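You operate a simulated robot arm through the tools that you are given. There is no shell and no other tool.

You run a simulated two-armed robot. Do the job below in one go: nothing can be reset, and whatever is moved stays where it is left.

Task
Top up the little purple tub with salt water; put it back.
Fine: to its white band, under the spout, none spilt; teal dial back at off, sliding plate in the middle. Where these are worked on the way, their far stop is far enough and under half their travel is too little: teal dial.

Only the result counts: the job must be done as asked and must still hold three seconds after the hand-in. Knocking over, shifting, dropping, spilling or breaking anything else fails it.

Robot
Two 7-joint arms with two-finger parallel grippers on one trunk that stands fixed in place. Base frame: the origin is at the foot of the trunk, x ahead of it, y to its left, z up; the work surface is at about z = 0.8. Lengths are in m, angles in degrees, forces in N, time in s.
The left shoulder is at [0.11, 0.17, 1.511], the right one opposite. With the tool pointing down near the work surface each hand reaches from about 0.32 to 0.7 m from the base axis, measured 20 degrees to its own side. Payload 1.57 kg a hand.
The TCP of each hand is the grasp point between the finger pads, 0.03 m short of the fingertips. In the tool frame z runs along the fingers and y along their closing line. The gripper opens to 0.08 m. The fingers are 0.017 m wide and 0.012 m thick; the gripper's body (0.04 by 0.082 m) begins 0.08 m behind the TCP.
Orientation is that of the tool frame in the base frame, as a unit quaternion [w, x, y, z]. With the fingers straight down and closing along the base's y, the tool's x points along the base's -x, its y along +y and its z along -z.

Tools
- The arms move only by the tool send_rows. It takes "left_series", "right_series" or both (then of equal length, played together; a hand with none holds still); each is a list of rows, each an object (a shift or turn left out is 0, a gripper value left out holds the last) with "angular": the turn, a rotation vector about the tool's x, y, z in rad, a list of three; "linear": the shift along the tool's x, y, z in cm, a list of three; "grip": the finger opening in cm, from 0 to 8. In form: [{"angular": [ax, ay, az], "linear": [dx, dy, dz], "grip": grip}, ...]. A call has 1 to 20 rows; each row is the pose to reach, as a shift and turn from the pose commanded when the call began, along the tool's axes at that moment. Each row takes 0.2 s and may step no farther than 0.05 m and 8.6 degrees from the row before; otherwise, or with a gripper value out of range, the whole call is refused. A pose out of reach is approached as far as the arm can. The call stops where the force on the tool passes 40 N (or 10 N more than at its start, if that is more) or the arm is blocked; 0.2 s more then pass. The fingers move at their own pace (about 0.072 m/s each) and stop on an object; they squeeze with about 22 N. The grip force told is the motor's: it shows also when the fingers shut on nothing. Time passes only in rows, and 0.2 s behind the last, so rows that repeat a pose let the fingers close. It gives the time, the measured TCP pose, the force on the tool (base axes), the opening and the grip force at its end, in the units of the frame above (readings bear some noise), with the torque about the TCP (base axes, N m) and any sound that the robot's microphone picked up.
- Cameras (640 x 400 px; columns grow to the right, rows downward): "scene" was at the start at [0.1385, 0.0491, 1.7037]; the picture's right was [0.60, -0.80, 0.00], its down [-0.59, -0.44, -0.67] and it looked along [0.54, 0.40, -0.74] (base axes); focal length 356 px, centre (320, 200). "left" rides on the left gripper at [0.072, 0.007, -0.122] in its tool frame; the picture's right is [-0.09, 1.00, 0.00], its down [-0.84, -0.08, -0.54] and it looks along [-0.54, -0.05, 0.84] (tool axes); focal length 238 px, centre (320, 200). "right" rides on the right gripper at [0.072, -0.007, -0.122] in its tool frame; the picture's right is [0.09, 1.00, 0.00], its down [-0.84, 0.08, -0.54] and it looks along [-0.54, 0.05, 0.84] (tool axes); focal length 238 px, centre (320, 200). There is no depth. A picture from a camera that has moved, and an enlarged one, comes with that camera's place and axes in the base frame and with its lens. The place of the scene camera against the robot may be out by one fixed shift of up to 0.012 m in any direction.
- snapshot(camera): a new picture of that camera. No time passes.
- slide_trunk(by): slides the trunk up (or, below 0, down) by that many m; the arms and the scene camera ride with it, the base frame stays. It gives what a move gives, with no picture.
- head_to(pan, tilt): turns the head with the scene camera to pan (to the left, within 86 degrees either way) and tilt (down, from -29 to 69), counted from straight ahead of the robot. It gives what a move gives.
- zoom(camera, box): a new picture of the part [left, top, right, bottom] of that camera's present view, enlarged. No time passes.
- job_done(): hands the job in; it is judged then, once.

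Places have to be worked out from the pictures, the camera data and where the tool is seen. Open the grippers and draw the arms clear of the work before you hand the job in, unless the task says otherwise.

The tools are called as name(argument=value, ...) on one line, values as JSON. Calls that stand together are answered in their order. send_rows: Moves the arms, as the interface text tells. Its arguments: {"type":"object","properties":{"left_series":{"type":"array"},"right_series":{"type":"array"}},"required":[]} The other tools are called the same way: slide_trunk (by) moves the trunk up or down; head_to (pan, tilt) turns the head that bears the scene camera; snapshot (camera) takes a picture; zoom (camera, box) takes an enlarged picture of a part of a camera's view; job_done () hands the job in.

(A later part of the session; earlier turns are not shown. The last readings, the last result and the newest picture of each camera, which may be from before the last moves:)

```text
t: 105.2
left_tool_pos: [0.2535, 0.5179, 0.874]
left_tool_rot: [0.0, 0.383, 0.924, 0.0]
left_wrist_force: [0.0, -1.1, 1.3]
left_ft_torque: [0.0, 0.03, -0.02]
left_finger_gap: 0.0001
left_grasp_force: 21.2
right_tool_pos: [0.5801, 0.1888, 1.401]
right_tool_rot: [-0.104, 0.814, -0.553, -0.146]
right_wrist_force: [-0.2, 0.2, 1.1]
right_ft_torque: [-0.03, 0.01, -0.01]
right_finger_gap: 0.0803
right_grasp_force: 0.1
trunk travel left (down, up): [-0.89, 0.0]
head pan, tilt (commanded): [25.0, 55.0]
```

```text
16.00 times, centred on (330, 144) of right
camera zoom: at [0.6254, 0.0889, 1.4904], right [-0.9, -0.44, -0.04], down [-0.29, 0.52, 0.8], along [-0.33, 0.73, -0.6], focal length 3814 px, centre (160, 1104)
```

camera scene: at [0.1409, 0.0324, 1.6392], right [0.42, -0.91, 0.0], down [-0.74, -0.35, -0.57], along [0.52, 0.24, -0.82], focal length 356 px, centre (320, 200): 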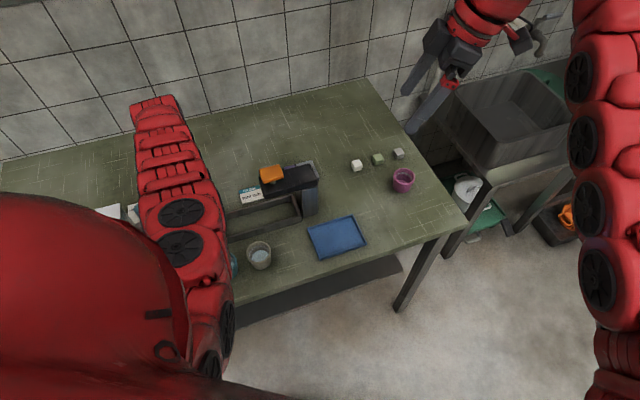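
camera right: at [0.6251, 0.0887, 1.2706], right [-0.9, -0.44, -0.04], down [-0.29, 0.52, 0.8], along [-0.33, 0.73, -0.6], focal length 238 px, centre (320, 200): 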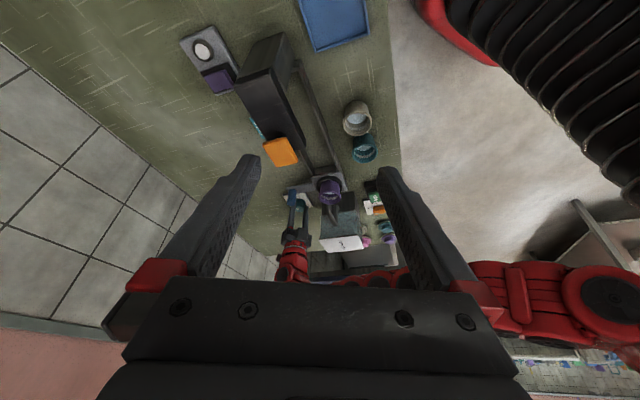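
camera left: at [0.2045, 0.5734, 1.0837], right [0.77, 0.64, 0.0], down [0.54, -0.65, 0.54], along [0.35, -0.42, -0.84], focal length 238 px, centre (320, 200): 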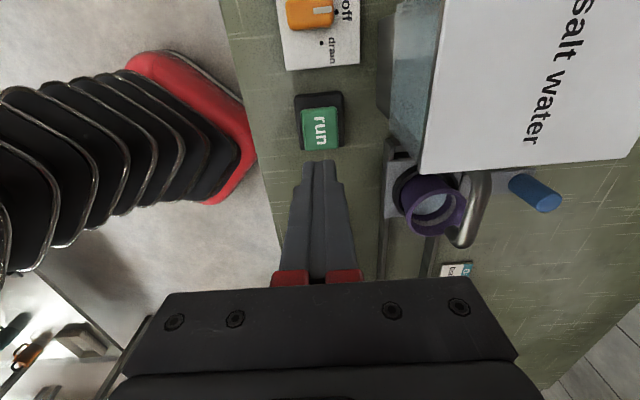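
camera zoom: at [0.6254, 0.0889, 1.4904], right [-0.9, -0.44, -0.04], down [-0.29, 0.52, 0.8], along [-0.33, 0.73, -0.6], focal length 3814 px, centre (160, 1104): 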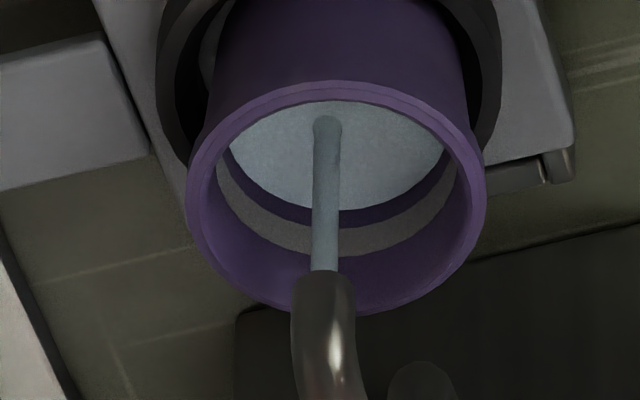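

The water edge is at row 307 vs band 323–352 in this scale. I wait another step.

send_rows(left_series=[{"linear": [0, 0, 0]}])

zoom(camera="right", box=[318, 136, 342, 151])

```text
t: 105.6
left_tool_pos: [0.2509, 0.5183, 0.8739]
left_tool_rot: [0.001, 0.383, 0.924, 0.001]
left_wrist_force: [-0.6, -0.2, -0.2]
left_ft_torque: [0.01, -0.05, 0.0]
left_finger_gap: 0.0001
left_grasp_force: 21.8
right_tool_pos: [0.5795, 0.1889, 1.4036]
right_tool_rot: [-0.105, 0.813, -0.554, -0.146]
right_wrist_force: [0.4, -0.2, 0.4]
right_ft_torque: [0.01, -0.01, -0.01]
right_finger_gap: 0.0801
right_grasp_force: 0.0
trunk travel left (down, up): [-0.89, 0.0]
head pan, tilt (commanded): [25.0, 55.0]
```

```text
16.00 times, centred on (330, 144) of right
camera zoom: at [0.6251, 0.0884, 1.4905], right [-0.9, -0.44, -0.04], down [-0.29, 0.52, 0.8], along [-0.33, 0.73, -0.6], focal length 3814 px, centre (160, 1104)
```

zoom: 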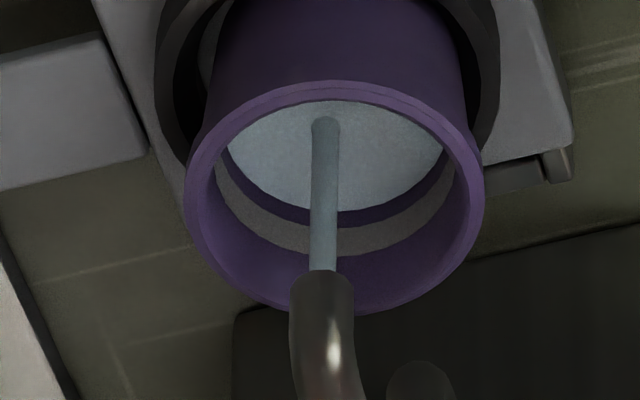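

The level now rises only about 1 px per 0.4 s, a slow pour. I check one more step to fix the rate.

send_rows(left_series=[{"linear": [0, 0, 0]}, {"linear": [0, 0, 0]}])

zoom(camera="right", box=[318, 136, 342, 151])

```text
t: 106.2
left_tool_pos: [0.2528, 0.5184, 0.8738]
left_tool_rot: [0.0, 0.383, 0.924, 0.001]
left_wrist_force: [-0.6, -0.2, 1.2]
left_ft_torque: [0.02, -0.01, 0.02]
left_finger_gap: 0.0
left_grasp_force: 21.7
right_tool_pos: [0.5798, 0.1894, 1.4015]
right_tool_rot: [-0.105, 0.813, -0.553, -0.147]
right_wrist_force: [-0.8, 0.3, 0.5]
right_ft_torque: [0.04, 0.0, -0.02]
right_finger_gap: 0.0803
right_grasp_force: 0.1
trunk travel left (down, up): [-0.89, 0.0]
head pan, tilt (commanded): [25.0, 55.0]
```

```text
16.00 times, centred on (330, 144) of right
camera zoom: at [0.6252, 0.0885, 1.4905], right [-0.9, -0.44, -0.04], down [-0.29, 0.52, 0.8], along [-0.33, 0.73, -0.6], focal length 3814 px, centre (160, 1104)
```

zoom: 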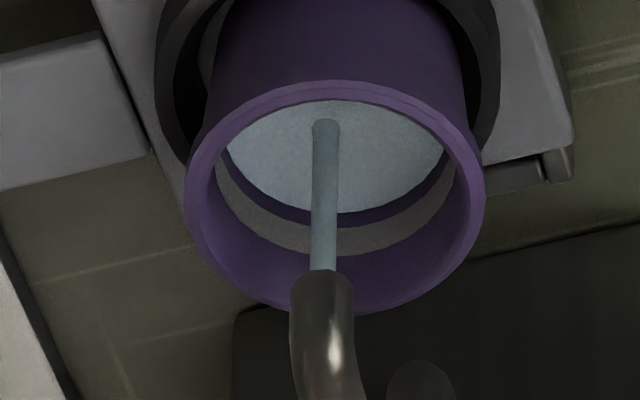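

The pour is slow (about 2.5 px/s; the band begins in ~5 s), so I have time to go and close the dial myself. I move up and over to the dial now, turning the hand to match the knob.

send_rows(left_series=[{"linear": [0, 0, -4.3]}, {"linear": [0, 0, -8.5]}, {"linear": [-2.6, 1.2, -10.2]}, {"linear": [-5.2, 2.5, -12]}, {"linear": [-7.8, 3.7, -13.7]}, {"linear": [-10.36, 4.98, -15.4], "angular": [0, 0, 0.12]}, {"linear": [-8.6, 8.1, -17], "angular": [0, 0, 0.25], "grip": 5}, {"linear": [-6.9, 11.2, -18.5], "angular": [0, 0, 0.38]}, {"linear": [-5.2, 14.3, -20], "angular": [0, 0, 0.51]}, {"linear": [-3.5, 17.4, -21], "angular": [0, 0, 0.64]}, {"linear": [-1.7, 20.6, -22], "angular": [0, 0, 0.77]}, {"linear": [0, 23.86, -22.4], "angular": [0, 0, 0.88]}])

zoom(camera="right", box=[318, 136, 342, 151])

```text
t: 108.8
left_tool_pos: [0.4219, 0.687, 1.0956]
left_tool_rot: [0.0, 0.742, 0.671, 0.0]
left_wrist_force: [-1.2, -0.2, -0.9]
left_ft_torque: [-0.05, -0.04, 0.02]
left_finger_gap: 0.05
left_grasp_force: 0.1
right_tool_pos: [0.5803, 0.1899, 1.4001]
right_tool_rot: [-0.104, 0.813, -0.554, -0.145]
right_wrist_force: [0.2, 0.9, -0.1]
right_ft_torque: [-0.01, -0.01, 0.0]
right_finger_gap: 0.0797
right_grasp_force: 0.0
trunk travel left (down, up): [-0.89, 0.0]
head pan, tilt (commanded): [25.0, 55.0]
```

```text
16.00 times, centred on (330, 144) of right
camera zoom: at [0.6255, 0.0888, 1.4904], right [-0.9, -0.44, -0.04], down [-0.29, 0.52, 0.8], along [-0.33, 0.73, -0.6], focal length 3814 px, centre (160, 1104)
```

zoom: 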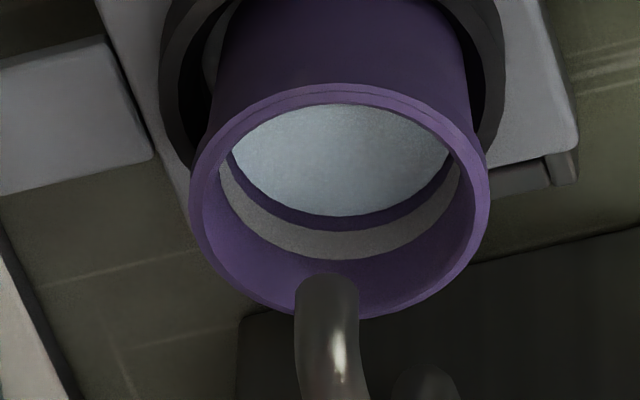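

The pour stopped by itself: each press gives a timed dose. The water edge is still about 14 px (half a dose or so) under the band, so one more press should bring it into the band. I return to the run button.

send_rows(left_series=[{"linear": [-4.2, -0.8, 1.3], "angular": [0, 0, -0.11], "grip": 0}, {"linear": [-8.5, -1.6, 2.6], "angular": [0, 0, -0.22]}, {"linear": [-12.7, -2.4, 4.0], "angular": [0, 0, -0.33]}, {"linear": [-17, -3.2, 5.3], "angular": [0, 0, -0.44]}, {"linear": [-21.2, -4.0, 6.6], "angular": [0, 0, -0.55]}, {"linear": [-20.3, -7.7, 8.9], "angular": [0, 0, -0.66]}, {"linear": [-19.4, -11.4, 11.1], "angular": [0, 0, -0.77]}, {"linear": [-18.5, -15.2, 13.4], "angular": [0, 0, -0.885]}, {"linear": [-18.5, -15.2, 13.4], "angular": [0, 0, -0.885]}])

snapshot(camera="left")

zoom(camera="right", box=[318, 136, 342, 151])

zoom(camera="right", box=[280, 110, 400, 185])

```text
t: 110.8
left_tool_pos: [0.251, 0.5173, 0.9636]
left_tool_rot: [-0.001, 0.381, 0.925, -0.001]
left_wrist_force: [0.3, -1.2, -1.0]
left_ft_torque: [-0.02, -0.02, -0.04]
left_finger_gap: 0.0
left_grasp_force: 22.0
right_tool_pos: [0.5811, 0.1897, 1.4016]
right_tool_rot: [-0.104, 0.813, -0.554, -0.146]
right_wrist_force: [0.7, 0.6, -0.2]
right_ft_torque: [0.01, 0.0, 0.04]
right_finger_gap: 0.08
right_grasp_force: 0.0
trunk travel left (down, up): [-0.89, 0.0]
head pan, tilt (commanded): [25.0, 55.0]
```

```text
taken
camera left: at [0.2035, 0.572, 1.0853], right [0.77, 0.64, 0.0], down [0.54, -0.64, 0.54], along [0.35, -0.41, -0.84], focal length 238 px, centre (320, 200)
```

left: 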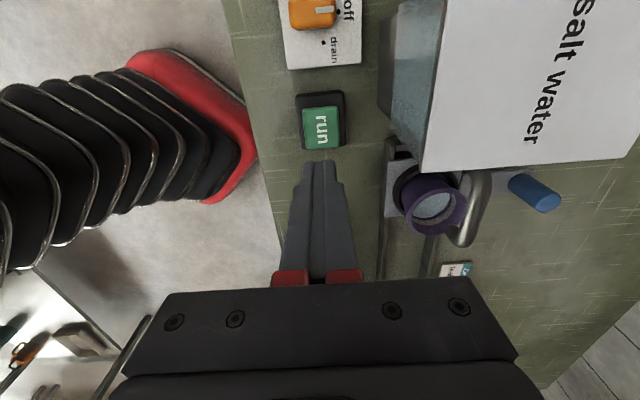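

```text
16.00 times, centred on (330, 144) of right
camera zoom: at [0.6256, 0.0887, 1.4904], right [-0.9, -0.44, -0.04], down [-0.29, 0.52, 0.8], along [-0.33, 0.73, -0.6], focal length 3814 px, centre (160, 1104)
```

zoom: 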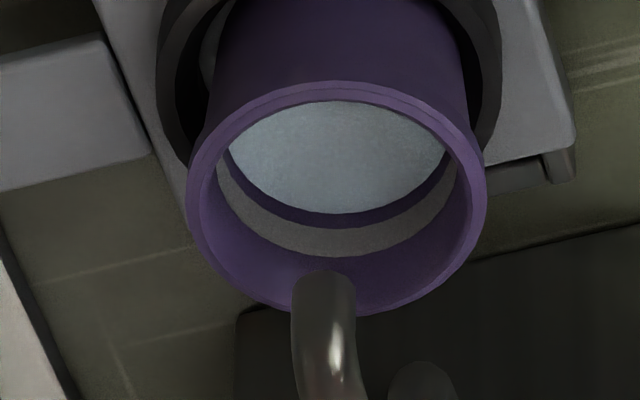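

```text
5.33 times, centred on (340, 148) of right
camera zoom: at [0.6256, 0.0887, 1.4904], right [-0.9, -0.44, -0.04], down [-0.29, 0.52, 0.8], along [-0.33, 0.73, -0.6], focal length 1271 px, centre (213, 480)
```

zoom: 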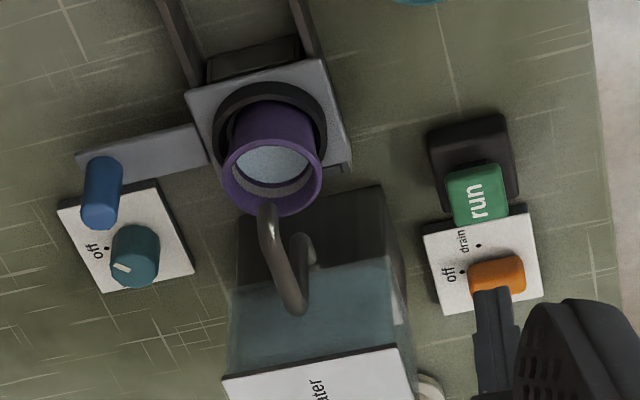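

The dial still points to salt, and one dose raised the level by about 22 px; another should land inside the band (228–257). I descend and press once more with the same motion.

send_rows(left_series=[{"linear": [0, 0, 2.5]}, {"linear": [0, 0, 5.0]}, {"linear": [0, 0, 7.4]}, {"linear": [0, 0, 8.3]}, {"linear": [0, 0, 8.3]}])

send_rows(left_series=[{"linear": [0, 0, 0.8]}, {"linear": [0, 0, 1.4]}, {"linear": [0, 0, 1.8]}])

zoom(camera="right", box=[318, 136, 342, 151])

```text
t: 112.0
left_tool_pos: [0.2512, 0.5151, 0.8805]
left_tool_rot: [0.0, 0.381, 0.925, 0.001]
left_wrist_force: [0.4, -0.6, 0.1]
left_ft_torque: [-0.01, 0.03, 0.0]
left_finger_gap: 0.0
left_grasp_force: 21.5
right_tool_pos: [0.5802, 0.1901, 1.4018]
right_tool_rot: [-0.104, 0.813, -0.553, -0.146]
right_wrist_force: [-0.1, -0.2, -0.2]
right_ft_torque: [0.0, 0.03, -0.01]
right_finger_gap: 0.0798
right_grasp_force: 0.0
trunk travel left (down, up): [-0.89, 0.0]
head pan, tilt (commanded): [25.0, 55.0]
```

```text
t: 112.8
left_tool_pos: [0.2519, 0.5173, 0.864]
left_tool_rot: [0.001, 0.38, 0.925, 0.004]
left_wrist_force: [-0.3, 1.8, 16.1]
left_ft_torque: [0.08, 0.05, 0.18]
left_finger_gap: 0.0
left_grasp_force: 21.0
right_tool_pos: [0.5784, 0.1875, 1.4037]
right_tool_rot: [-0.105, 0.813, -0.554, -0.146]
right_wrist_force: [0.7, -1.4, -0.4]
right_ft_torque: [0.0, 0.0, 0.01]
right_finger_gap: 0.0802
right_grasp_force: 0.1
trunk travel left (down, up): [-0.89, 0.0]
head pan, tilt (commanded): [25.0, 55.0]
heard: click
```

```text
16.00 times, centred on (330, 144) of right
camera zoom: at [0.6237, 0.0865, 1.4916], right [-0.9, -0.44, -0.04], down [-0.3, 0.52, 0.8], along [-0.33, 0.73, -0.6], focal length 3814 px, centre (160, 1104)
```

zoom: 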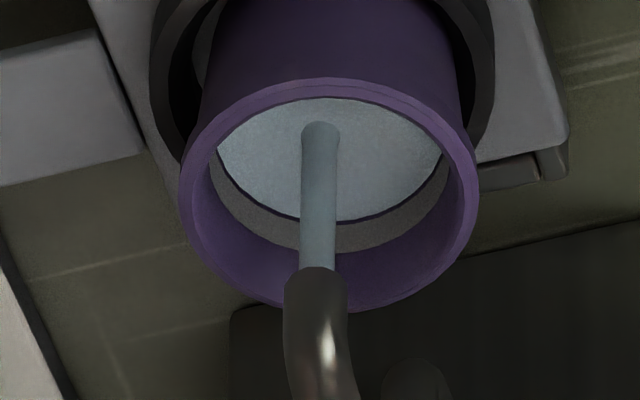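

It pours again, the same way as before. I release with the same fast row and watch.

send_rows(left_series=[{"linear": [0, 0, -1.5]}])

zoom(camera="right", box=[318, 136, 342, 151])

```text
t: 113.2
left_tool_pos: [0.2508, 0.5174, 0.8785]
left_tool_rot: [0.001, 0.38, 0.925, 0.0]
left_wrist_force: [0.5, 0.5, 0.6]
left_ft_torque: [0.04, -0.01, -0.03]
left_finger_gap: 0.0
left_grasp_force: 21.3
right_tool_pos: [0.5795, 0.19, 1.4013]
right_tool_rot: [-0.104, 0.813, -0.554, -0.146]
right_wrist_force: [-0.2, 0.3, -0.1]
right_ft_torque: [0.01, -0.02, 0.01]
right_finger_gap: 0.0805
right_grasp_force: 0.0
trunk travel left (down, up): [-0.89, 0.0]
head pan, tilt (commanded): [25.0, 55.0]
```

```text
16.00 times, centred on (330, 144) of right
camera zoom: at [0.6253, 0.0884, 1.4904], right [-0.9, -0.44, -0.04], down [-0.29, 0.52, 0.8], along [-0.33, 0.73, -0.6], focal length 3814 px, centre (160, 1104)
```

zoom: 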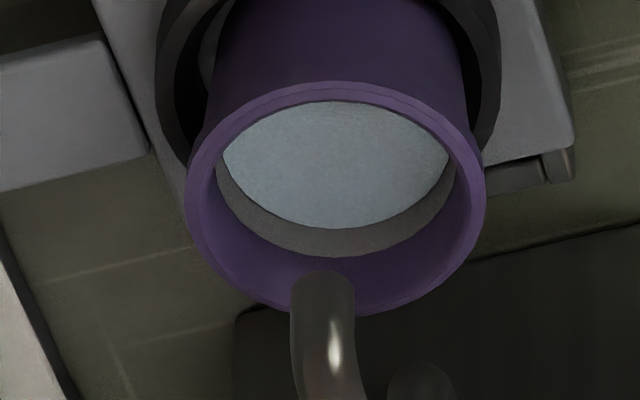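

The pour stopped with the release, so the flow follows how far the button is held (the earlier slow trickle was a lightly held button). The level is now exactly at the band's lower edge; I want mid-band, so I use a light press for a slow, controllable trickle.

send_rows(left_series=[{"linear": [0, 0, 0.2]}, {"linear": [0, 0, 0.4]}, {"linear": [0, 0, 0.4]}])

zoom(camera="right", box=[318, 136, 342, 151])

```text
t: 114.0
left_tool_pos: [0.2519, 0.517, 0.8738]
left_tool_rot: [0.0, 0.381, 0.925, 0.001]
left_wrist_force: [-0.2, 1.5, 1.1]
left_ft_torque: [0.02, 0.03, 0.02]
left_finger_gap: 0.0001
left_grasp_force: 21.2
right_tool_pos: [0.5803, 0.1902, 1.4018]
right_tool_rot: [-0.105, 0.813, -0.554, -0.146]
right_wrist_force: [-0.3, -0.1, 0.0]
right_ft_torque: [-0.04, -0.03, -0.01]
right_finger_gap: 0.0801
right_grasp_force: 0.0
trunk travel left (down, up): [-0.89, 0.0]
head pan, tilt (commanded): [25.0, 55.0]
```

```text
16.00 times, centred on (330, 144) of right
camera zoom: at [0.6251, 0.0885, 1.4906], right [-0.9, -0.44, -0.04], down [-0.29, 0.52, 0.8], along [-0.33, 0.73, -0.6], focal length 3814 px, centre (160, 1104)
```

zoom: 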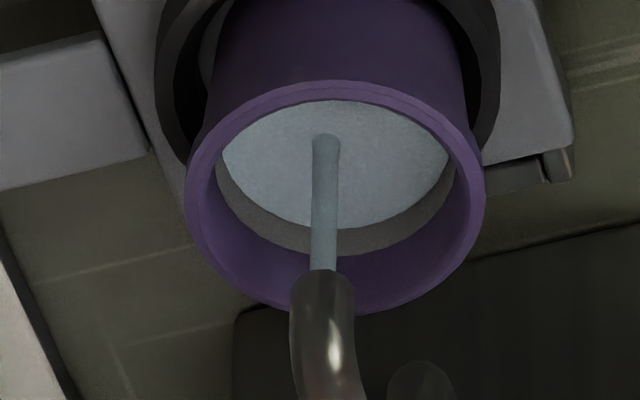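

The slow trickle runs. I hold for 2 s and check.

send_rows(left_series=[{"linear": [0, 0, 0]}, {"linear": [0, 0, 0]}, {"linear": [0, 0, 0]}, {"linear": [0, 0, 0]}, {"linear": [0, 0, 0]}, {"linear": [0, 0, 0]}, {"linear": [0, 0, 0]}, {"linear": [0, 0, 0]}, {"linear": [0, 0, 0]}])

zoom(camera="right", box=[318, 136, 342, 151])

```text
t: 116.0
left_tool_pos: [0.2525, 0.5166, 0.874]
left_tool_rot: [0.0, 0.379, 0.925, 0.0]
left_wrist_force: [-1.0, 0.1, -0.3]
left_ft_torque: [-0.04, 0.0, 0.0]
left_finger_gap: 0.0001
left_grasp_force: 21.0
right_tool_pos: [0.5798, 0.1899, 1.402]
right_tool_rot: [-0.105, 0.813, -0.554, -0.146]
right_wrist_force: [0.1, -0.2, 0.2]
right_ft_torque: [0.04, 0.0, 0.01]
right_finger_gap: 0.0799
right_grasp_force: 0.0
trunk travel left (down, up): [-0.89, 0.0]
head pan, tilt (commanded): [25.0, 55.0]
```

```text
16.00 times, centred on (330, 144) of right
camera zoom: at [0.6251, 0.0885, 1.4905], right [-0.9, -0.44, -0.04], down [-0.29, 0.52, 0.8], along [-0.33, 0.73, -0.6], focal length 3814 px, centre (160, 1104)
```

zoom: 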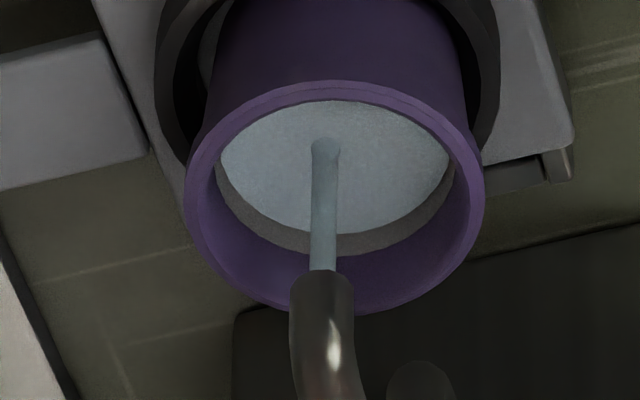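

Level is at about row 235 (band 228–257). I hold another 3 s to approach the middle.

send_rows(left_series=[{"linear": [0, 0, 0]}, {"linear": [0, 0, 0]}, {"linear": [0, 0, 0]}, {"linear": [0, 0, 0]}, {"linear": [0, 0, 0]}, {"linear": [0, 0, 0]}, {"linear": [0, 0, 0]}, {"linear": [0, 0, 0]}, {"linear": [0, 0, 0]}, {"linear": [0, 0, 0]}, {"linear": [0, 0, 0]}, {"linear": [0, 0, 0]}])

zoom(camera="right", box=[318, 136, 342, 151])

```text
t: 118.6
left_tool_pos: [0.2509, 0.5162, 0.8743]
left_tool_rot: [0.0, 0.381, 0.925, 0.0]
left_wrist_force: [0.9, 0.3, 1.1]
left_ft_torque: [-0.02, 0.02, -0.01]
left_finger_gap: 0.0002
left_grasp_force: 21.2
right_tool_pos: [0.58, 0.1903, 1.4015]
right_tool_rot: [-0.105, 0.813, -0.553, -0.146]
right_wrist_force: [0.3, -0.5, 0.1]
right_ft_torque: [-0.01, -0.02, -0.02]
right_finger_gap: 0.0798
right_grasp_force: 0.1
trunk travel left (down, up): [-0.89, 0.0]
head pan, tilt (commanded): [25.0, 55.0]
```

```text
16.00 times, centred on (330, 144) of right
camera zoom: at [0.6251, 0.0884, 1.4905], right [-0.9, -0.44, -0.04], down [-0.29, 0.52, 0.8], along [-0.33, 0.73, -0.6], focal length 3814 px, centre (160, 1104)
```

zoom: 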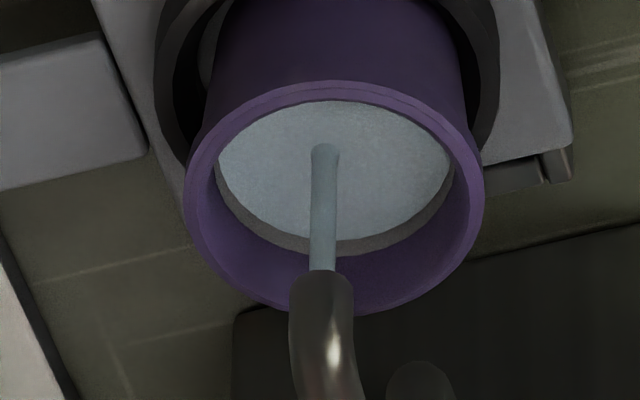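

Level is at about row 241, the middle of the band. I release the button now and rise clear of it.

send_rows(left_series=[{"linear": [0, 0, -2.0]}, {"linear": [0, 0, -4]}])

zoom(camera="right", box=[318, 136, 342, 151])

```text
t: 119.2
left_tool_pos: [0.2528, 0.5174, 0.9138]
left_tool_rot: [0.001, 0.38, 0.925, 0.001]
left_wrist_force: [0.7, 0.6, -0.8]
left_ft_torque: [0.04, -0.02, 0.0]
left_finger_gap: 0.0
left_grasp_force: 20.9
right_tool_pos: [0.5808, 0.1888, 1.403]
right_tool_rot: [-0.104, 0.813, -0.554, -0.146]
right_wrist_force: [0.4, -0.9, 0.1]
right_ft_torque: [-0.03, -0.01, -0.05]
right_finger_gap: 0.08
right_grasp_force: 0.1
trunk travel left (down, up): [-0.89, 0.0]
head pan, tilt (commanded): [25.0, 55.0]
```

```text
16.00 times, centred on (330, 144) of right
camera zoom: at [0.625, 0.0882, 1.4906], right [-0.9, -0.44, -0.04], down [-0.29, 0.52, 0.8], along [-0.33, 0.73, -0.6], focal length 3814 px, centre (160, 1104)
```

zoom: 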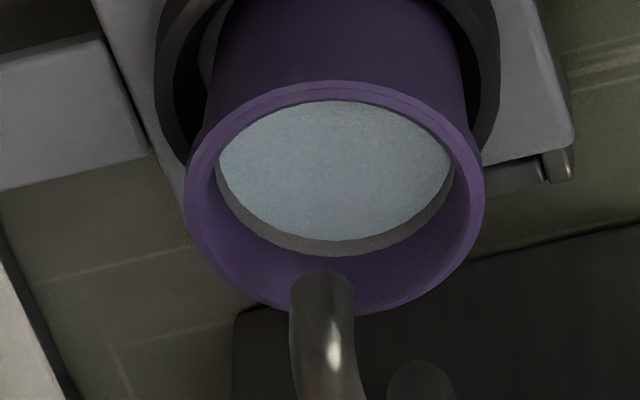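

The pour has stopped with the water surface in the middle of the white band. Now I go back to the dial to turn it off.

send_rows(left_series=[{"linear": [0, 0, -4.5]}, {"linear": [-2.6, 1.2, -6.2]}, {"linear": [-5.2, 2.5, -8]}, {"linear": [-7.8, 3.7, -9.7]}, {"linear": [-10.36, 4.98, -11.4], "angular": [0, 0, 0.12]}, {"linear": [-8.6, 8.1, -13], "angular": [0, 0, 0.25], "grip": 5}, {"linear": [-6.9, 11.2, -14.5], "angular": [0, 0, 0.38]}, {"linear": [-5.2, 14.3, -16], "angular": [0, 0, 0.51]}, {"linear": [-3.5, 17.4, -17], "angular": [0, 0, 0.64]}, {"linear": [-1.7, 20.6, -18], "angular": [0, 0, 0.77]}, {"linear": [0, 23.86, -18.4], "angular": [0, 0, 0.88]}, {"linear": [0, 23.86, -18.4], "angular": [0, 0, 0.88]}])

slide_trunk(by=-0.22)

zoom(camera="left", box=[240, 90, 400, 190])

zoom(camera="right", box=[290, 170, 370, 220])

```text
t: 121.8
left_tool_pos: [0.4186, 0.6869, 1.0985]
left_tool_rot: [0.0, 0.739, 0.673, 0.0]
left_wrist_force: [0.1, -1.0, 0.1]
left_ft_torque: [0.0, 0.01, 0.03]
left_finger_gap: 0.05
left_grasp_force: 0.1
right_tool_pos: [0.5806, 0.1884, 1.4011]
right_tool_rot: [-0.104, 0.813, -0.554, -0.146]
right_wrist_force: [0.8, 0.0, -0.8]
right_ft_torque: [0.02, 0.01, 0.03]
right_finger_gap: 0.0801
right_grasp_force: 0.1
trunk travel left (down, up): [-0.89, 0.0]
head pan, tilt (commanded): [25.0, 55.0]
```

```text
t: 124.1
left_tool_pos: [0.4199, 0.6864, 0.8777]
left_tool_rot: [0.0, 0.738, 0.675, 0.001]
left_wrist_force: [0.9, 1.0, -0.1]
left_ft_torque: [-0.01, 0.02, -0.01]
left_finger_gap: 0.0501
left_grasp_force: 0.0
right_tool_pos: [0.5806, 0.1894, 1.182]
right_tool_rot: [-0.104, 0.813, -0.554, -0.146]
right_wrist_force: [-0.6, 0.7, 0.4]
right_ft_torque: [0.01, -0.02, 0.02]
right_finger_gap: 0.08
right_grasp_force: 0.1
trunk travel left (down, up): [-0.67, 0.22]
head pan, tilt (commanded): [25.0, 55.0]
```

```text
4.00 times, centred on (320, 140) of left
camera zoom: at [0.4313, 0.7573, 1.0002], right [0.98, -0.18, 0.0], down [-0.15, -0.83, 0.54], along [-0.1, -0.53, -0.84], focal length 953 px, centre (320, 440)
```

zoom: 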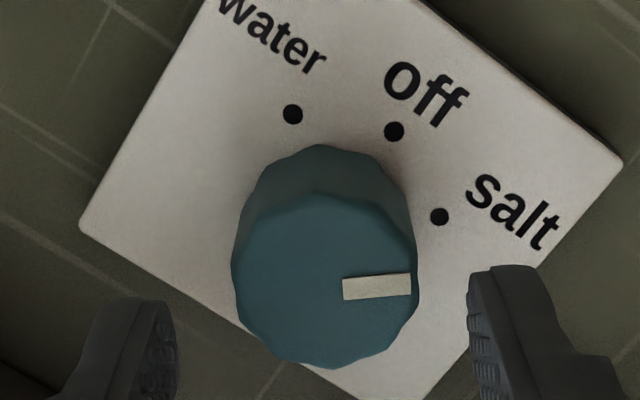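

```text
8.00 times, centred on (330, 195) of right
camera zoom: at [0.6251, 0.0885, 1.2706], right [-0.9, -0.44, -0.04], down [-0.29, 0.52, 0.8], along [-0.33, 0.73, -0.6], focal length 1907 px, centre (240, 240)
```

zoom: 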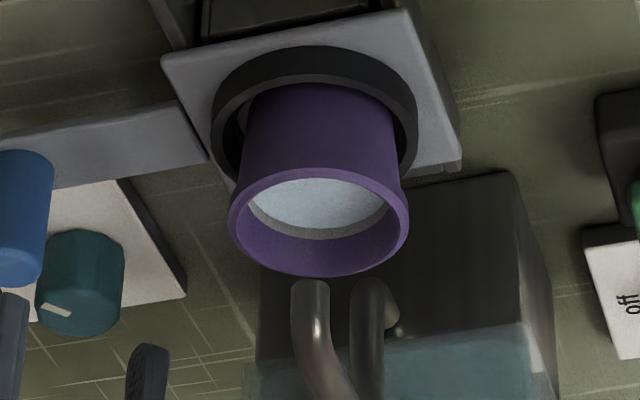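

The hand is centred on the knob. I descend, grip and turn it back counter-clockwise to off.

send_rows(left_series=[{"linear": [0, 0, 1.0], "grip": 5}, {"linear": [0, 0, 2.2], "grip": 5}, {"linear": [0, 0, 2.65], "grip": 5}, {"linear": [0, 0, 2.65], "grip": 4}, {"linear": [0, 0, 2.65], "grip": 2.8}, {"linear": [0, 0, 2.65], "grip": 2.8}, {"linear": [0, 0, 2.65], "grip": 2.8}])

send_rows(left_series=[{"angular": [0, 0, -0.13]}, {"angular": [0, 0, -0.26]}, {"angular": [0, 0, -0.39]}, {"angular": [0, 0, -0.52]}, {"angular": [0, 0, -0.65]}, {"angular": [0, 0, -0.77]}, {"angular": [0, 0, -0.86]}, {"angular": [0, 0, -0.86]}])

zoom(camera="left", box=[240, 90, 416, 200])

zoom(camera="right", box=[276, 180, 356, 230])

```text
t: 125.7
left_tool_pos: [0.4201, 0.687, 0.8529]
left_tool_rot: [0.0, 0.739, 0.673, 0.001]
left_wrist_force: [7.2, 0.2, 0.4]
left_ft_torque: [0.08, -0.31, 0.04]
left_finger_gap: 0.033
left_grasp_force: 40.9
right_tool_pos: [0.5813, 0.1891, 1.1813]
right_tool_rot: [-0.105, 0.814, -0.553, -0.147]
right_wrist_force: [1.3, 0.4, -0.5]
right_ft_torque: [-0.02, 0.01, 0.0]
right_finger_gap: 0.08
right_grasp_force: 0.0
trunk travel left (down, up): [-0.67, 0.22]
head pan, tilt (commanded): [25.0, 55.0]
```

```text
t: 127.5
left_tool_pos: [0.4218, 0.6877, 0.8512]
left_tool_rot: [-0.001, 0.389, 0.921, 0.002]
left_wrist_force: [23.6, 7.6, 8.8]
left_ft_torque: [0.07, -0.83, -0.05]
left_finger_gap: 0.0331
left_grasp_force: 41.7
right_tool_pos: [0.5822, 0.1892, 1.1802]
right_tool_rot: [-0.104, 0.812, -0.554, -0.147]
right_wrist_force: [-1.1, -0.6, -0.3]
right_ft_torque: [0.02, -0.03, 0.0]
right_finger_gap: 0.0802
right_grasp_force: 0.0
trunk travel left (down, up): [-0.67, 0.22]
head pan, tilt (commanded): [25.0, 55.0]
```

```text
3.64 times, centred on (328, 145) of left
camera zoom: at [0.3763, 0.7427, 0.9736], right [0.78, 0.63, 0.0], down [0.53, -0.66, 0.54], along [0.34, -0.42, -0.84], focal length 867 px, centre (291, 400)
```

zoom: 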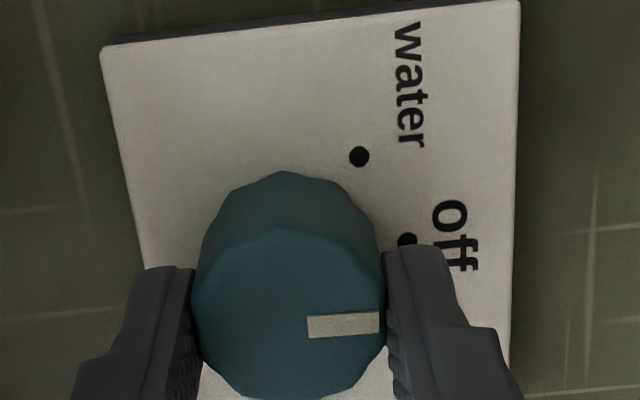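

```text
8.00 times, centred on (316, 205) of right
camera zoom: at [0.6278, 0.0882, 1.2693], right [-0.9, -0.44, -0.04], down [-0.29, 0.52, 0.8], along [-0.34, 0.73, -0.6], focal length 1907 px, centre (352, 160)
```

zoom: 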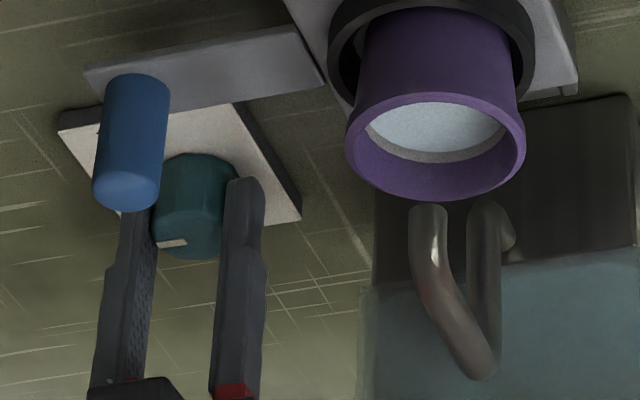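

The pointer is back at off to within about a degree. I make a tiny final correction, open the fingers and rise.

send_rows(left_series=[{"angular": [0, 0, -0.015]}, {"angular": [0, 0, -0.015], "grip": 3.6}, {"angular": [0, 0, -0.015], "grip": 4.4}, {"angular": [0, 0, -0.015], "grip": 5}, {"angular": [0, 0, -0.015], "grip": 5}, {"linear": [0, 0, -3], "angular": [0, 0, -0.015]}, {"linear": [0, 0, -7], "angular": [0, 0, -0.015]}, {"linear": [0, 0, -11], "angular": [0, 0, -0.015]}, {"linear": [0, 0, -15], "angular": [0, 0, -0.015]}, {"linear": [0, 0, -15], "angular": [0, 0, -0.015]}])

zoom(camera="left", box=[240, 60, 400, 160])

snapshot(camera="left")

```text
t: 129.7
left_tool_pos: [0.4192, 0.6892, 1.0016]
left_tool_rot: [0.0, 0.383, 0.924, 0.0]
left_wrist_force: [0.7, 0.4, -0.4]
left_ft_torque: [-0.04, 0.0, -0.02]
left_finger_gap: 0.0499
left_grasp_force: 0.0
right_tool_pos: [0.5807, 0.1911, 1.1803]
right_tool_rot: [-0.104, 0.814, -0.553, -0.145]
right_wrist_force: [0.8, 0.2, 0.1]
right_ft_torque: [-0.03, 0.0, 0.0]
right_finger_gap: 0.08
right_grasp_force: 0.2
trunk travel left (down, up): [-0.67, 0.22]
head pan, tilt (commanded): [25.0, 55.0]
```

```text
4.00 times, centred on (320, 110) of left
camera zoom: at [0.3722, 0.7433, 1.1233], right [0.77, 0.64, 0.0], down [0.54, -0.65, 0.54], along [0.35, -0.42, -0.84], focal length 953 px, centre (320, 560)
```

zoom: 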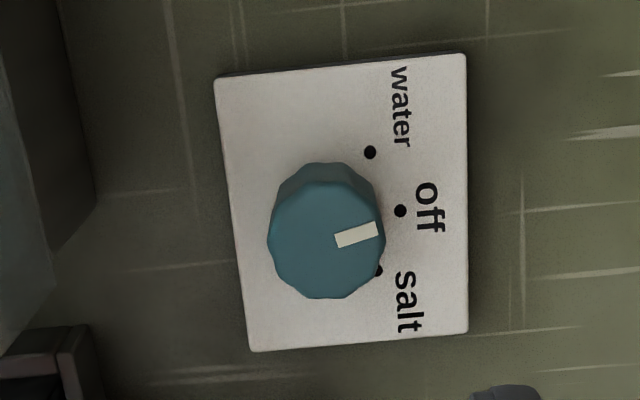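

```text
taken
camera left: at [0.3722, 0.7433, 1.1233], right [0.77, 0.64, 0.0], down [0.54, -0.65, 0.54], along [0.35, -0.42, -0.84], focal length 238 px, centre (320, 200)
```

left: 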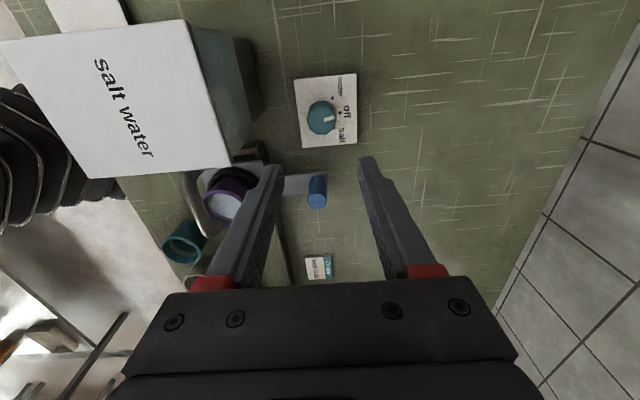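

The knob slipped a little toward water when the fingers opened: the pointer is now tilted relative to the plate. I zoom in to measure this.

zoom(camera="left", box=[284, 70, 364, 120])

zoom(camera="right", box=[280, 185, 328, 215])

```text
8.00 times, centred on (324, 95) of left
camera zoom: at [0.3722, 0.7433, 1.1233], right [0.77, 0.64, 0.0], down [0.54, -0.65, 0.54], along [0.35, -0.42, -0.84], focal length 1907 px, centre (288, 1040)
```

zoom: 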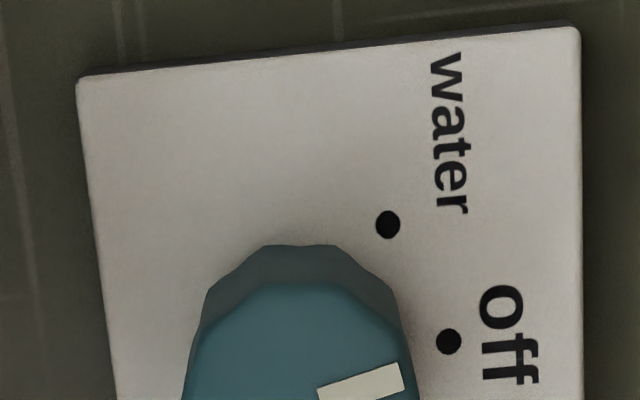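

```text
13.33 times, centred on (304, 200) of right
camera zoom: at [0.6255, 0.0888, 1.2702], right [-0.9, -0.44, -0.04], down [-0.29, 0.52, 0.8], along [-0.33, 0.73, -0.6], focal length 3178 px, centre (533, 200)
```

zoom: 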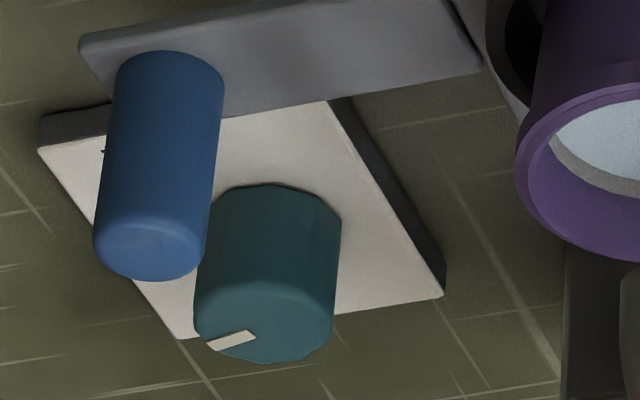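

The pointer is about 12° toward water. I regrip the knob, better centred (axis at about [0.4205, 0.689]) and with the hand turned to the pointer, so I can bring it back to off without side load.

send_rows(left_series=[{"linear": [-0.1, 0.08, 3], "angular": [0, 0, -0.1], "grip": 5}, {"linear": [-0.1, 0.08, 7], "angular": [0, 0, -0.21]}, {"linear": [-0.1, 0.08, 11], "angular": [0, 0, -0.21]}, {"linear": [-0.1, 0.08, 14], "angular": [0, 0, -0.21]}, {"linear": [-0.1, 0.08, 15], "angular": [0, 0, -0.21]}, {"linear": [-0.1, 0.08, 15], "angular": [0, 0, -0.21]}])

zoom(camera="left", box=[240, 100, 400, 200])

```text
t: 131.1
left_tool_pos: [0.4219, 0.6879, 0.8523]
left_tool_rot: [0.0, 0.285, 0.959, 0.0]
left_wrist_force: [0.0, 0.1, -0.4]
left_ft_torque: [0.03, -0.02, 0.01]
left_finger_gap: 0.0497
left_grasp_force: 0.1
right_tool_pos: [0.58, 0.19, 1.1811]
right_tool_rot: [-0.105, 0.813, -0.553, -0.146]
right_wrist_force: [-0.2, -0.2, -0.5]
right_ft_torque: [0.03, 0.0, -0.02]
right_finger_gap: 0.08
right_grasp_force: 0.1
trunk travel left (down, up): [-0.67, 0.22]
head pan, tilt (commanded): [25.0, 55.0]
```

```text
4.00 times, centred on (320, 150) of left
camera zoom: at [0.3631, 0.7312, 0.9737], right [0.62, 0.79, 0.0], down [0.66, -0.52, 0.54], along [0.43, -0.33, -0.84], focal length 953 px, centre (320, 400)
```

zoom: 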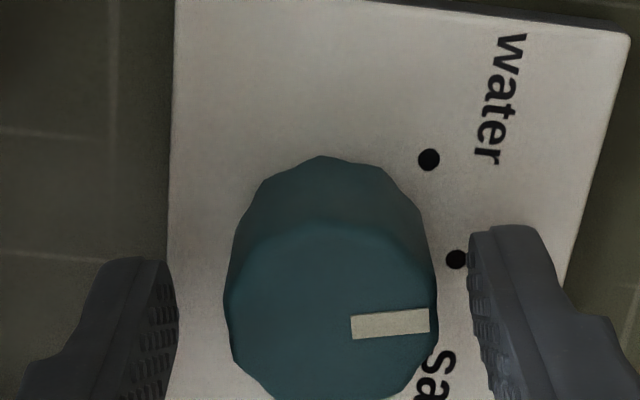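

Good. I close on the knob with a 1 mm centring shift, then turn 12° clockwise to off.

send_rows(left_series=[{"linear": [0, 0.12, 0], "grip": 5}, {"linear": [0, 0.12, 0], "grip": 4}, {"linear": [0, 0.12, 0], "grip": 2.8}, {"linear": [0, 0.12, 0], "grip": 2.8}, {"linear": [0, 0.12, 0], "grip": 2.8}])

send_rows(left_series=[{"angular": [0, 0, 0.07]}, {"angular": [0, 0, 0.14]}, {"angular": [0, 0, 0.21]}, {"angular": [0, 0, 0.21]}])

zoom(camera="left", box=[240, 90, 416, 200])

```text
t: 132.3
left_tool_pos: [0.4218, 0.6891, 0.8529]
left_tool_rot: [0.001, 0.284, 0.959, 0.0]
left_wrist_force: [4.6, 3.8, 1.2]
left_ft_torque: [0.09, -0.22, -0.03]
left_finger_gap: 0.0332
left_grasp_force: 41.0
right_tool_pos: [0.5809, 0.1898, 1.1808]
right_tool_rot: [-0.104, 0.813, -0.554, -0.146]
right_wrist_force: [0.0, 1.0, 0.0]
right_ft_torque: [-0.01, -0.03, 0.02]
right_finger_gap: 0.0802
right_grasp_force: 0.0
trunk travel left (down, up): [-0.67, 0.22]
head pan, tilt (commanded): [25.0, 55.0]
```

```text
t: 133.3
left_tool_pos: [0.4219, 0.6881, 0.8517]
left_tool_rot: [0.001, 0.383, 0.924, 0.0]
left_wrist_force: [7.8, 4.4, 4.1]
left_ft_torque: [-0.08, -0.4, -0.02]
left_finger_gap: 0.0332
left_grasp_force: 40.7
right_tool_pos: [0.5807, 0.1904, 1.181]
right_tool_rot: [-0.104, 0.813, -0.554, -0.146]
right_wrist_force: [0.6, -0.5, 0.2]
right_ft_torque: [-0.04, 0.02, -0.01]
right_finger_gap: 0.0799
right_grasp_force: 0.1
trunk travel left (down, up): [-0.67, 0.22]
head pan, tilt (commanded): [25.0, 55.0]
```

```text
3.64 times, centred on (328, 145) of left
camera zoom: at [0.3748, 0.7431, 0.9737], right [0.77, 0.64, 0.0], down [0.54, -0.65, 0.54], along [0.35, -0.42, -0.84], focal length 867 px, centre (291, 400)
```

zoom: 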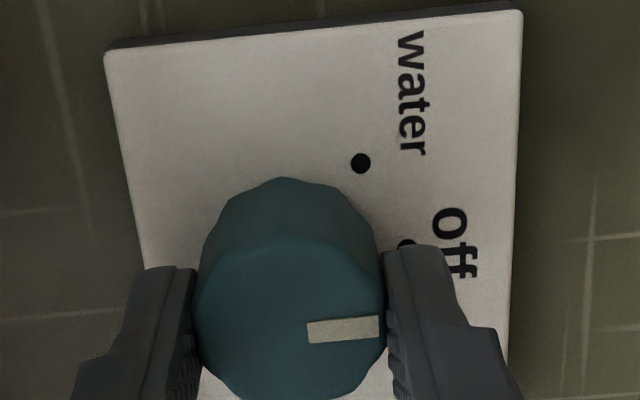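

The pointer is parallel to the plate edges again. I null the remaining side force by a 1 mm shift, then open gently.

send_rows(left_series=[{"linear": [-0.03, 0.1, 0]}, {"linear": [-0.03, 0.1, 0]}])

```text
t: 133.9
left_tool_pos: [0.4214, 0.688, 0.8521]
left_tool_rot: [0.001, 0.383, 0.924, 0.001]
left_wrist_force: [3.2, 0.9, 3.0]
left_ft_torque: [-0.04, -0.13, -0.04]
left_finger_gap: 0.0331
left_grasp_force: 41.0
right_tool_pos: [0.5797, 0.1897, 1.182]
right_tool_rot: [-0.105, 0.813, -0.554, -0.145]
right_wrist_force: [1.3, -0.5, 0.0]
right_ft_torque: [0.02, 0.04, 0.02]
right_finger_gap: 0.0799
right_grasp_force: 0.1
trunk travel left (down, up): [-0.67, 0.22]
head pan, tilt (commanded): [25.0, 55.0]
```

Side force is down to about 3 N. I open the fingers gently and check the pointer before rising.

send_rows(left_series=[{"linear": [-0.02, 0.03, -0.03]}, {"linear": [-0.02, 0.03, -0.03], "grip": 3.4}, {"linear": [-0.02, 0.03, -0.03], "grip": 3.8}, {"linear": [-0.02, 0.03, -0.03], "grip": 4.4}, {"linear": [-0.02, 0.03, -0.03], "grip": 5}, {"linear": [-0.02, 0.03, -0.03], "grip": 5}])

zoom(camera="left", box=[240, 90, 416, 200])

```text
t: 135.3
left_tool_pos: [0.422, 0.6893, 0.8533]
left_tool_rot: [0.0, 0.383, 0.924, 0.001]
left_wrist_force: [0.2, -0.2, 0.2]
left_ft_torque: [-0.01, 0.03, 0.01]
left_finger_gap: 0.05
left_grasp_force: 0.1
right_tool_pos: [0.5791, 0.1903, 1.1808]
right_tool_rot: [-0.105, 0.813, -0.554, -0.145]
right_wrist_force: [0.2, -0.3, 0.8]
right_ft_torque: [0.03, 0.01, -0.01]
right_finger_gap: 0.0801
right_grasp_force: 0.1
trunk travel left (down, up): [-0.67, 0.22]
head pan, tilt (commanded): [25.0, 55.0]
```

```text
3.64 times, centred on (328, 145) of left
camera zoom: at [0.3753, 0.7436, 0.9738], right [0.77, 0.64, 0.0], down [0.54, -0.65, 0.54], along [0.35, -0.42, -0.84], focal length 867 px, centre (291, 400)
```

zoom: 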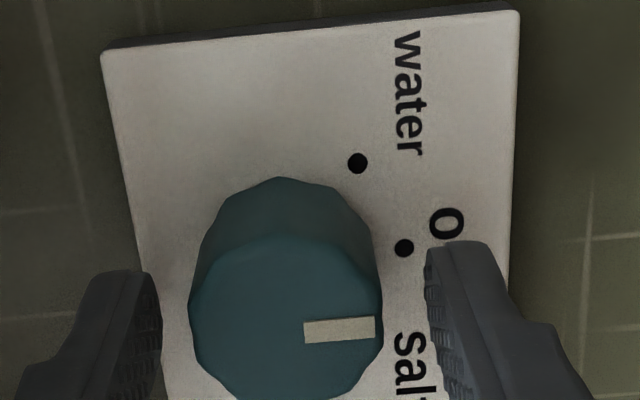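

The dial stays exactly at off. I rise, turn the hand to -45° yaw and move above the blue peg again.

send_rows(left_series=[{"linear": [0, 0, -4]}, {"linear": [0, 0, -8]}, {"linear": [0, 0, -12], "angular": [0, 0, -0.13], "grip": 4}, {"linear": [0, 0, -14], "angular": [0, 0, -0.26]}, {"linear": [-1, -0.1, -15], "angular": [0, 0, -0.39]}, {"linear": [-2, -0.3, -15], "angular": [0, 0, -0.52]}, {"linear": [-3, -0.4, -15], "angular": [0, 0, -0.65]}, {"linear": [-4, -0.6, -15], "angular": [0, 0, -0.78]}, {"linear": [-5, -0.7, -15], "angular": [0, 0, -0.91]}, {"linear": [-6, -0.9, -15], "angular": [0, 0, -1.04]}, {"linear": [-7, -1.0, -15], "angular": [0, 0, -1.17]}, {"linear": [-8, -1.2, -15], "angular": [0, 0, -1.3]}, {"linear": [-8.3, -1.22, -14], "angular": [0, 0, -1.44]}, {"linear": [-8.3, -1.22, -13], "angular": [0, 0, -1.571]}, {"linear": [-8.3, -1.22, -13], "angular": [0, 0, -1.571]}])

snapshot(camera="left")

zoom(camera="right", box=[270, 160, 382, 230])

```text
t: 138.5
left_tool_pos: [0.472, 0.622, 0.9822]
left_tool_rot: [0.0, -0.383, 0.924, 0.001]
left_wrist_force: [-0.3, 0.2, 0.2]
left_ft_torque: [0.0, 0.01, 0.02]
left_finger_gap: 0.0401
left_grasp_force: 0.0
right_tool_pos: [0.5811, 0.1887, 1.1807]
right_tool_rot: [-0.104, 0.814, -0.553, -0.147]
right_wrist_force: [0.8, 0.9, 0.1]
right_ft_torque: [-0.02, -0.03, 0.01]
right_finger_gap: 0.08
right_grasp_force: 0.1
trunk travel left (down, up): [-0.67, 0.22]
head pan, tilt (commanded): [25.0, 55.0]
```

```text
taken
camera left: at [0.4158, 0.5742, 1.1032], right [-0.64, 0.77, 0.0], down [0.65, 0.54, 0.54], along [0.42, 0.35, -0.84], focal length 238 px, centre (320, 200)
```

left: 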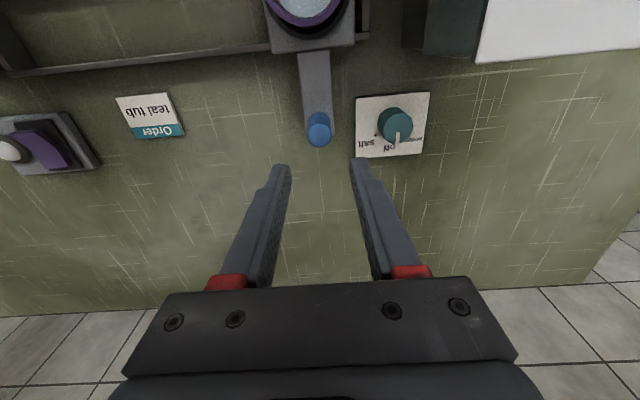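

```text
5.71 times, centred on (326, 195) of right
camera zoom: at [0.6251, 0.0884, 1.2706], right [-0.9, -0.44, -0.04], down [-0.29, 0.52, 0.8], along [-0.33, 0.73, -0.6], focal length 1362 px, centre (286, 229)
```

zoom: 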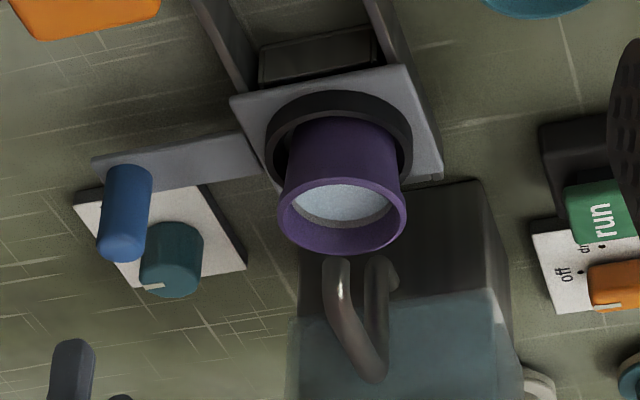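

The peg lines up again and the level still sits in the band. I descend and grip the peg.

send_rows(left_series=[{"linear": [0, 0, 3]}, {"linear": [0, 0, 6]}, {"linear": [0, 0, 9]}, {"linear": [0, 0, 10.5]}, {"linear": [0, 0, 10.5], "grip": 2.8}, {"linear": [0, 0, 10.5], "grip": 1.5}, {"linear": [0, 0, 10.5], "grip": 1.0}, {"linear": [0, 0, 10.5], "grip": 1.0}])

snapshot(camera="left")

zoom(camera="right", box=[270, 160, 382, 230])

```text
t: 140.3
left_tool_pos: [0.4717, 0.6201, 0.8777]
left_tool_rot: [0.0, -0.383, 0.924, -0.001]
left_wrist_force: [0.4, -0.2, -0.3]
left_ft_torque: [0.09, -0.14, 0.05]
left_finger_gap: 0.0232
left_grasp_force: 35.4
right_tool_pos: [0.5802, 0.1899, 1.1818]
right_tool_rot: [-0.105, 0.813, -0.553, -0.146]
right_wrist_force: [0.0, 0.5, 0.4]
right_ft_torque: [-0.02, 0.01, -0.01]
right_finger_gap: 0.08
right_grasp_force: 0.1
trunk travel left (down, up): [-0.67, 0.22]
head pan, tilt (commanded): [25.0, 55.0]
```

```text
taken
camera left: at [0.416, 0.5738, 0.9986], right [-0.64, 0.77, 0.0], down [0.65, 0.54, 0.54], along [0.42, 0.35, -0.84], focal length 238 px, centre (320, 200)
```

left: 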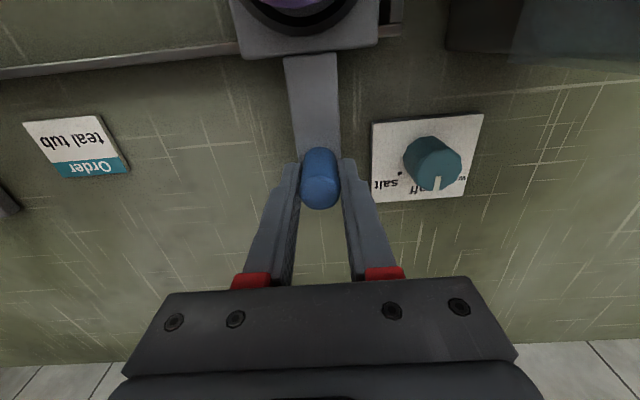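

```text
5.71 times, centred on (326, 195) of right
camera zoom: at [0.6253, 0.0886, 1.2705], right [-0.9, -0.44, -0.04], down [-0.29, 0.52, 0.8], along [-0.33, 0.73, -0.6], focal length 1362 px, centre (286, 229)
```

zoom: 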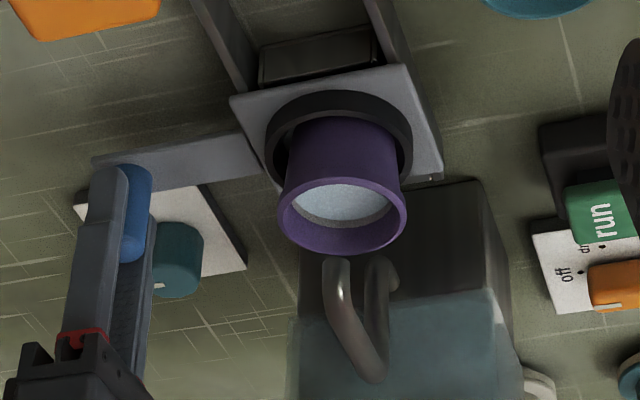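

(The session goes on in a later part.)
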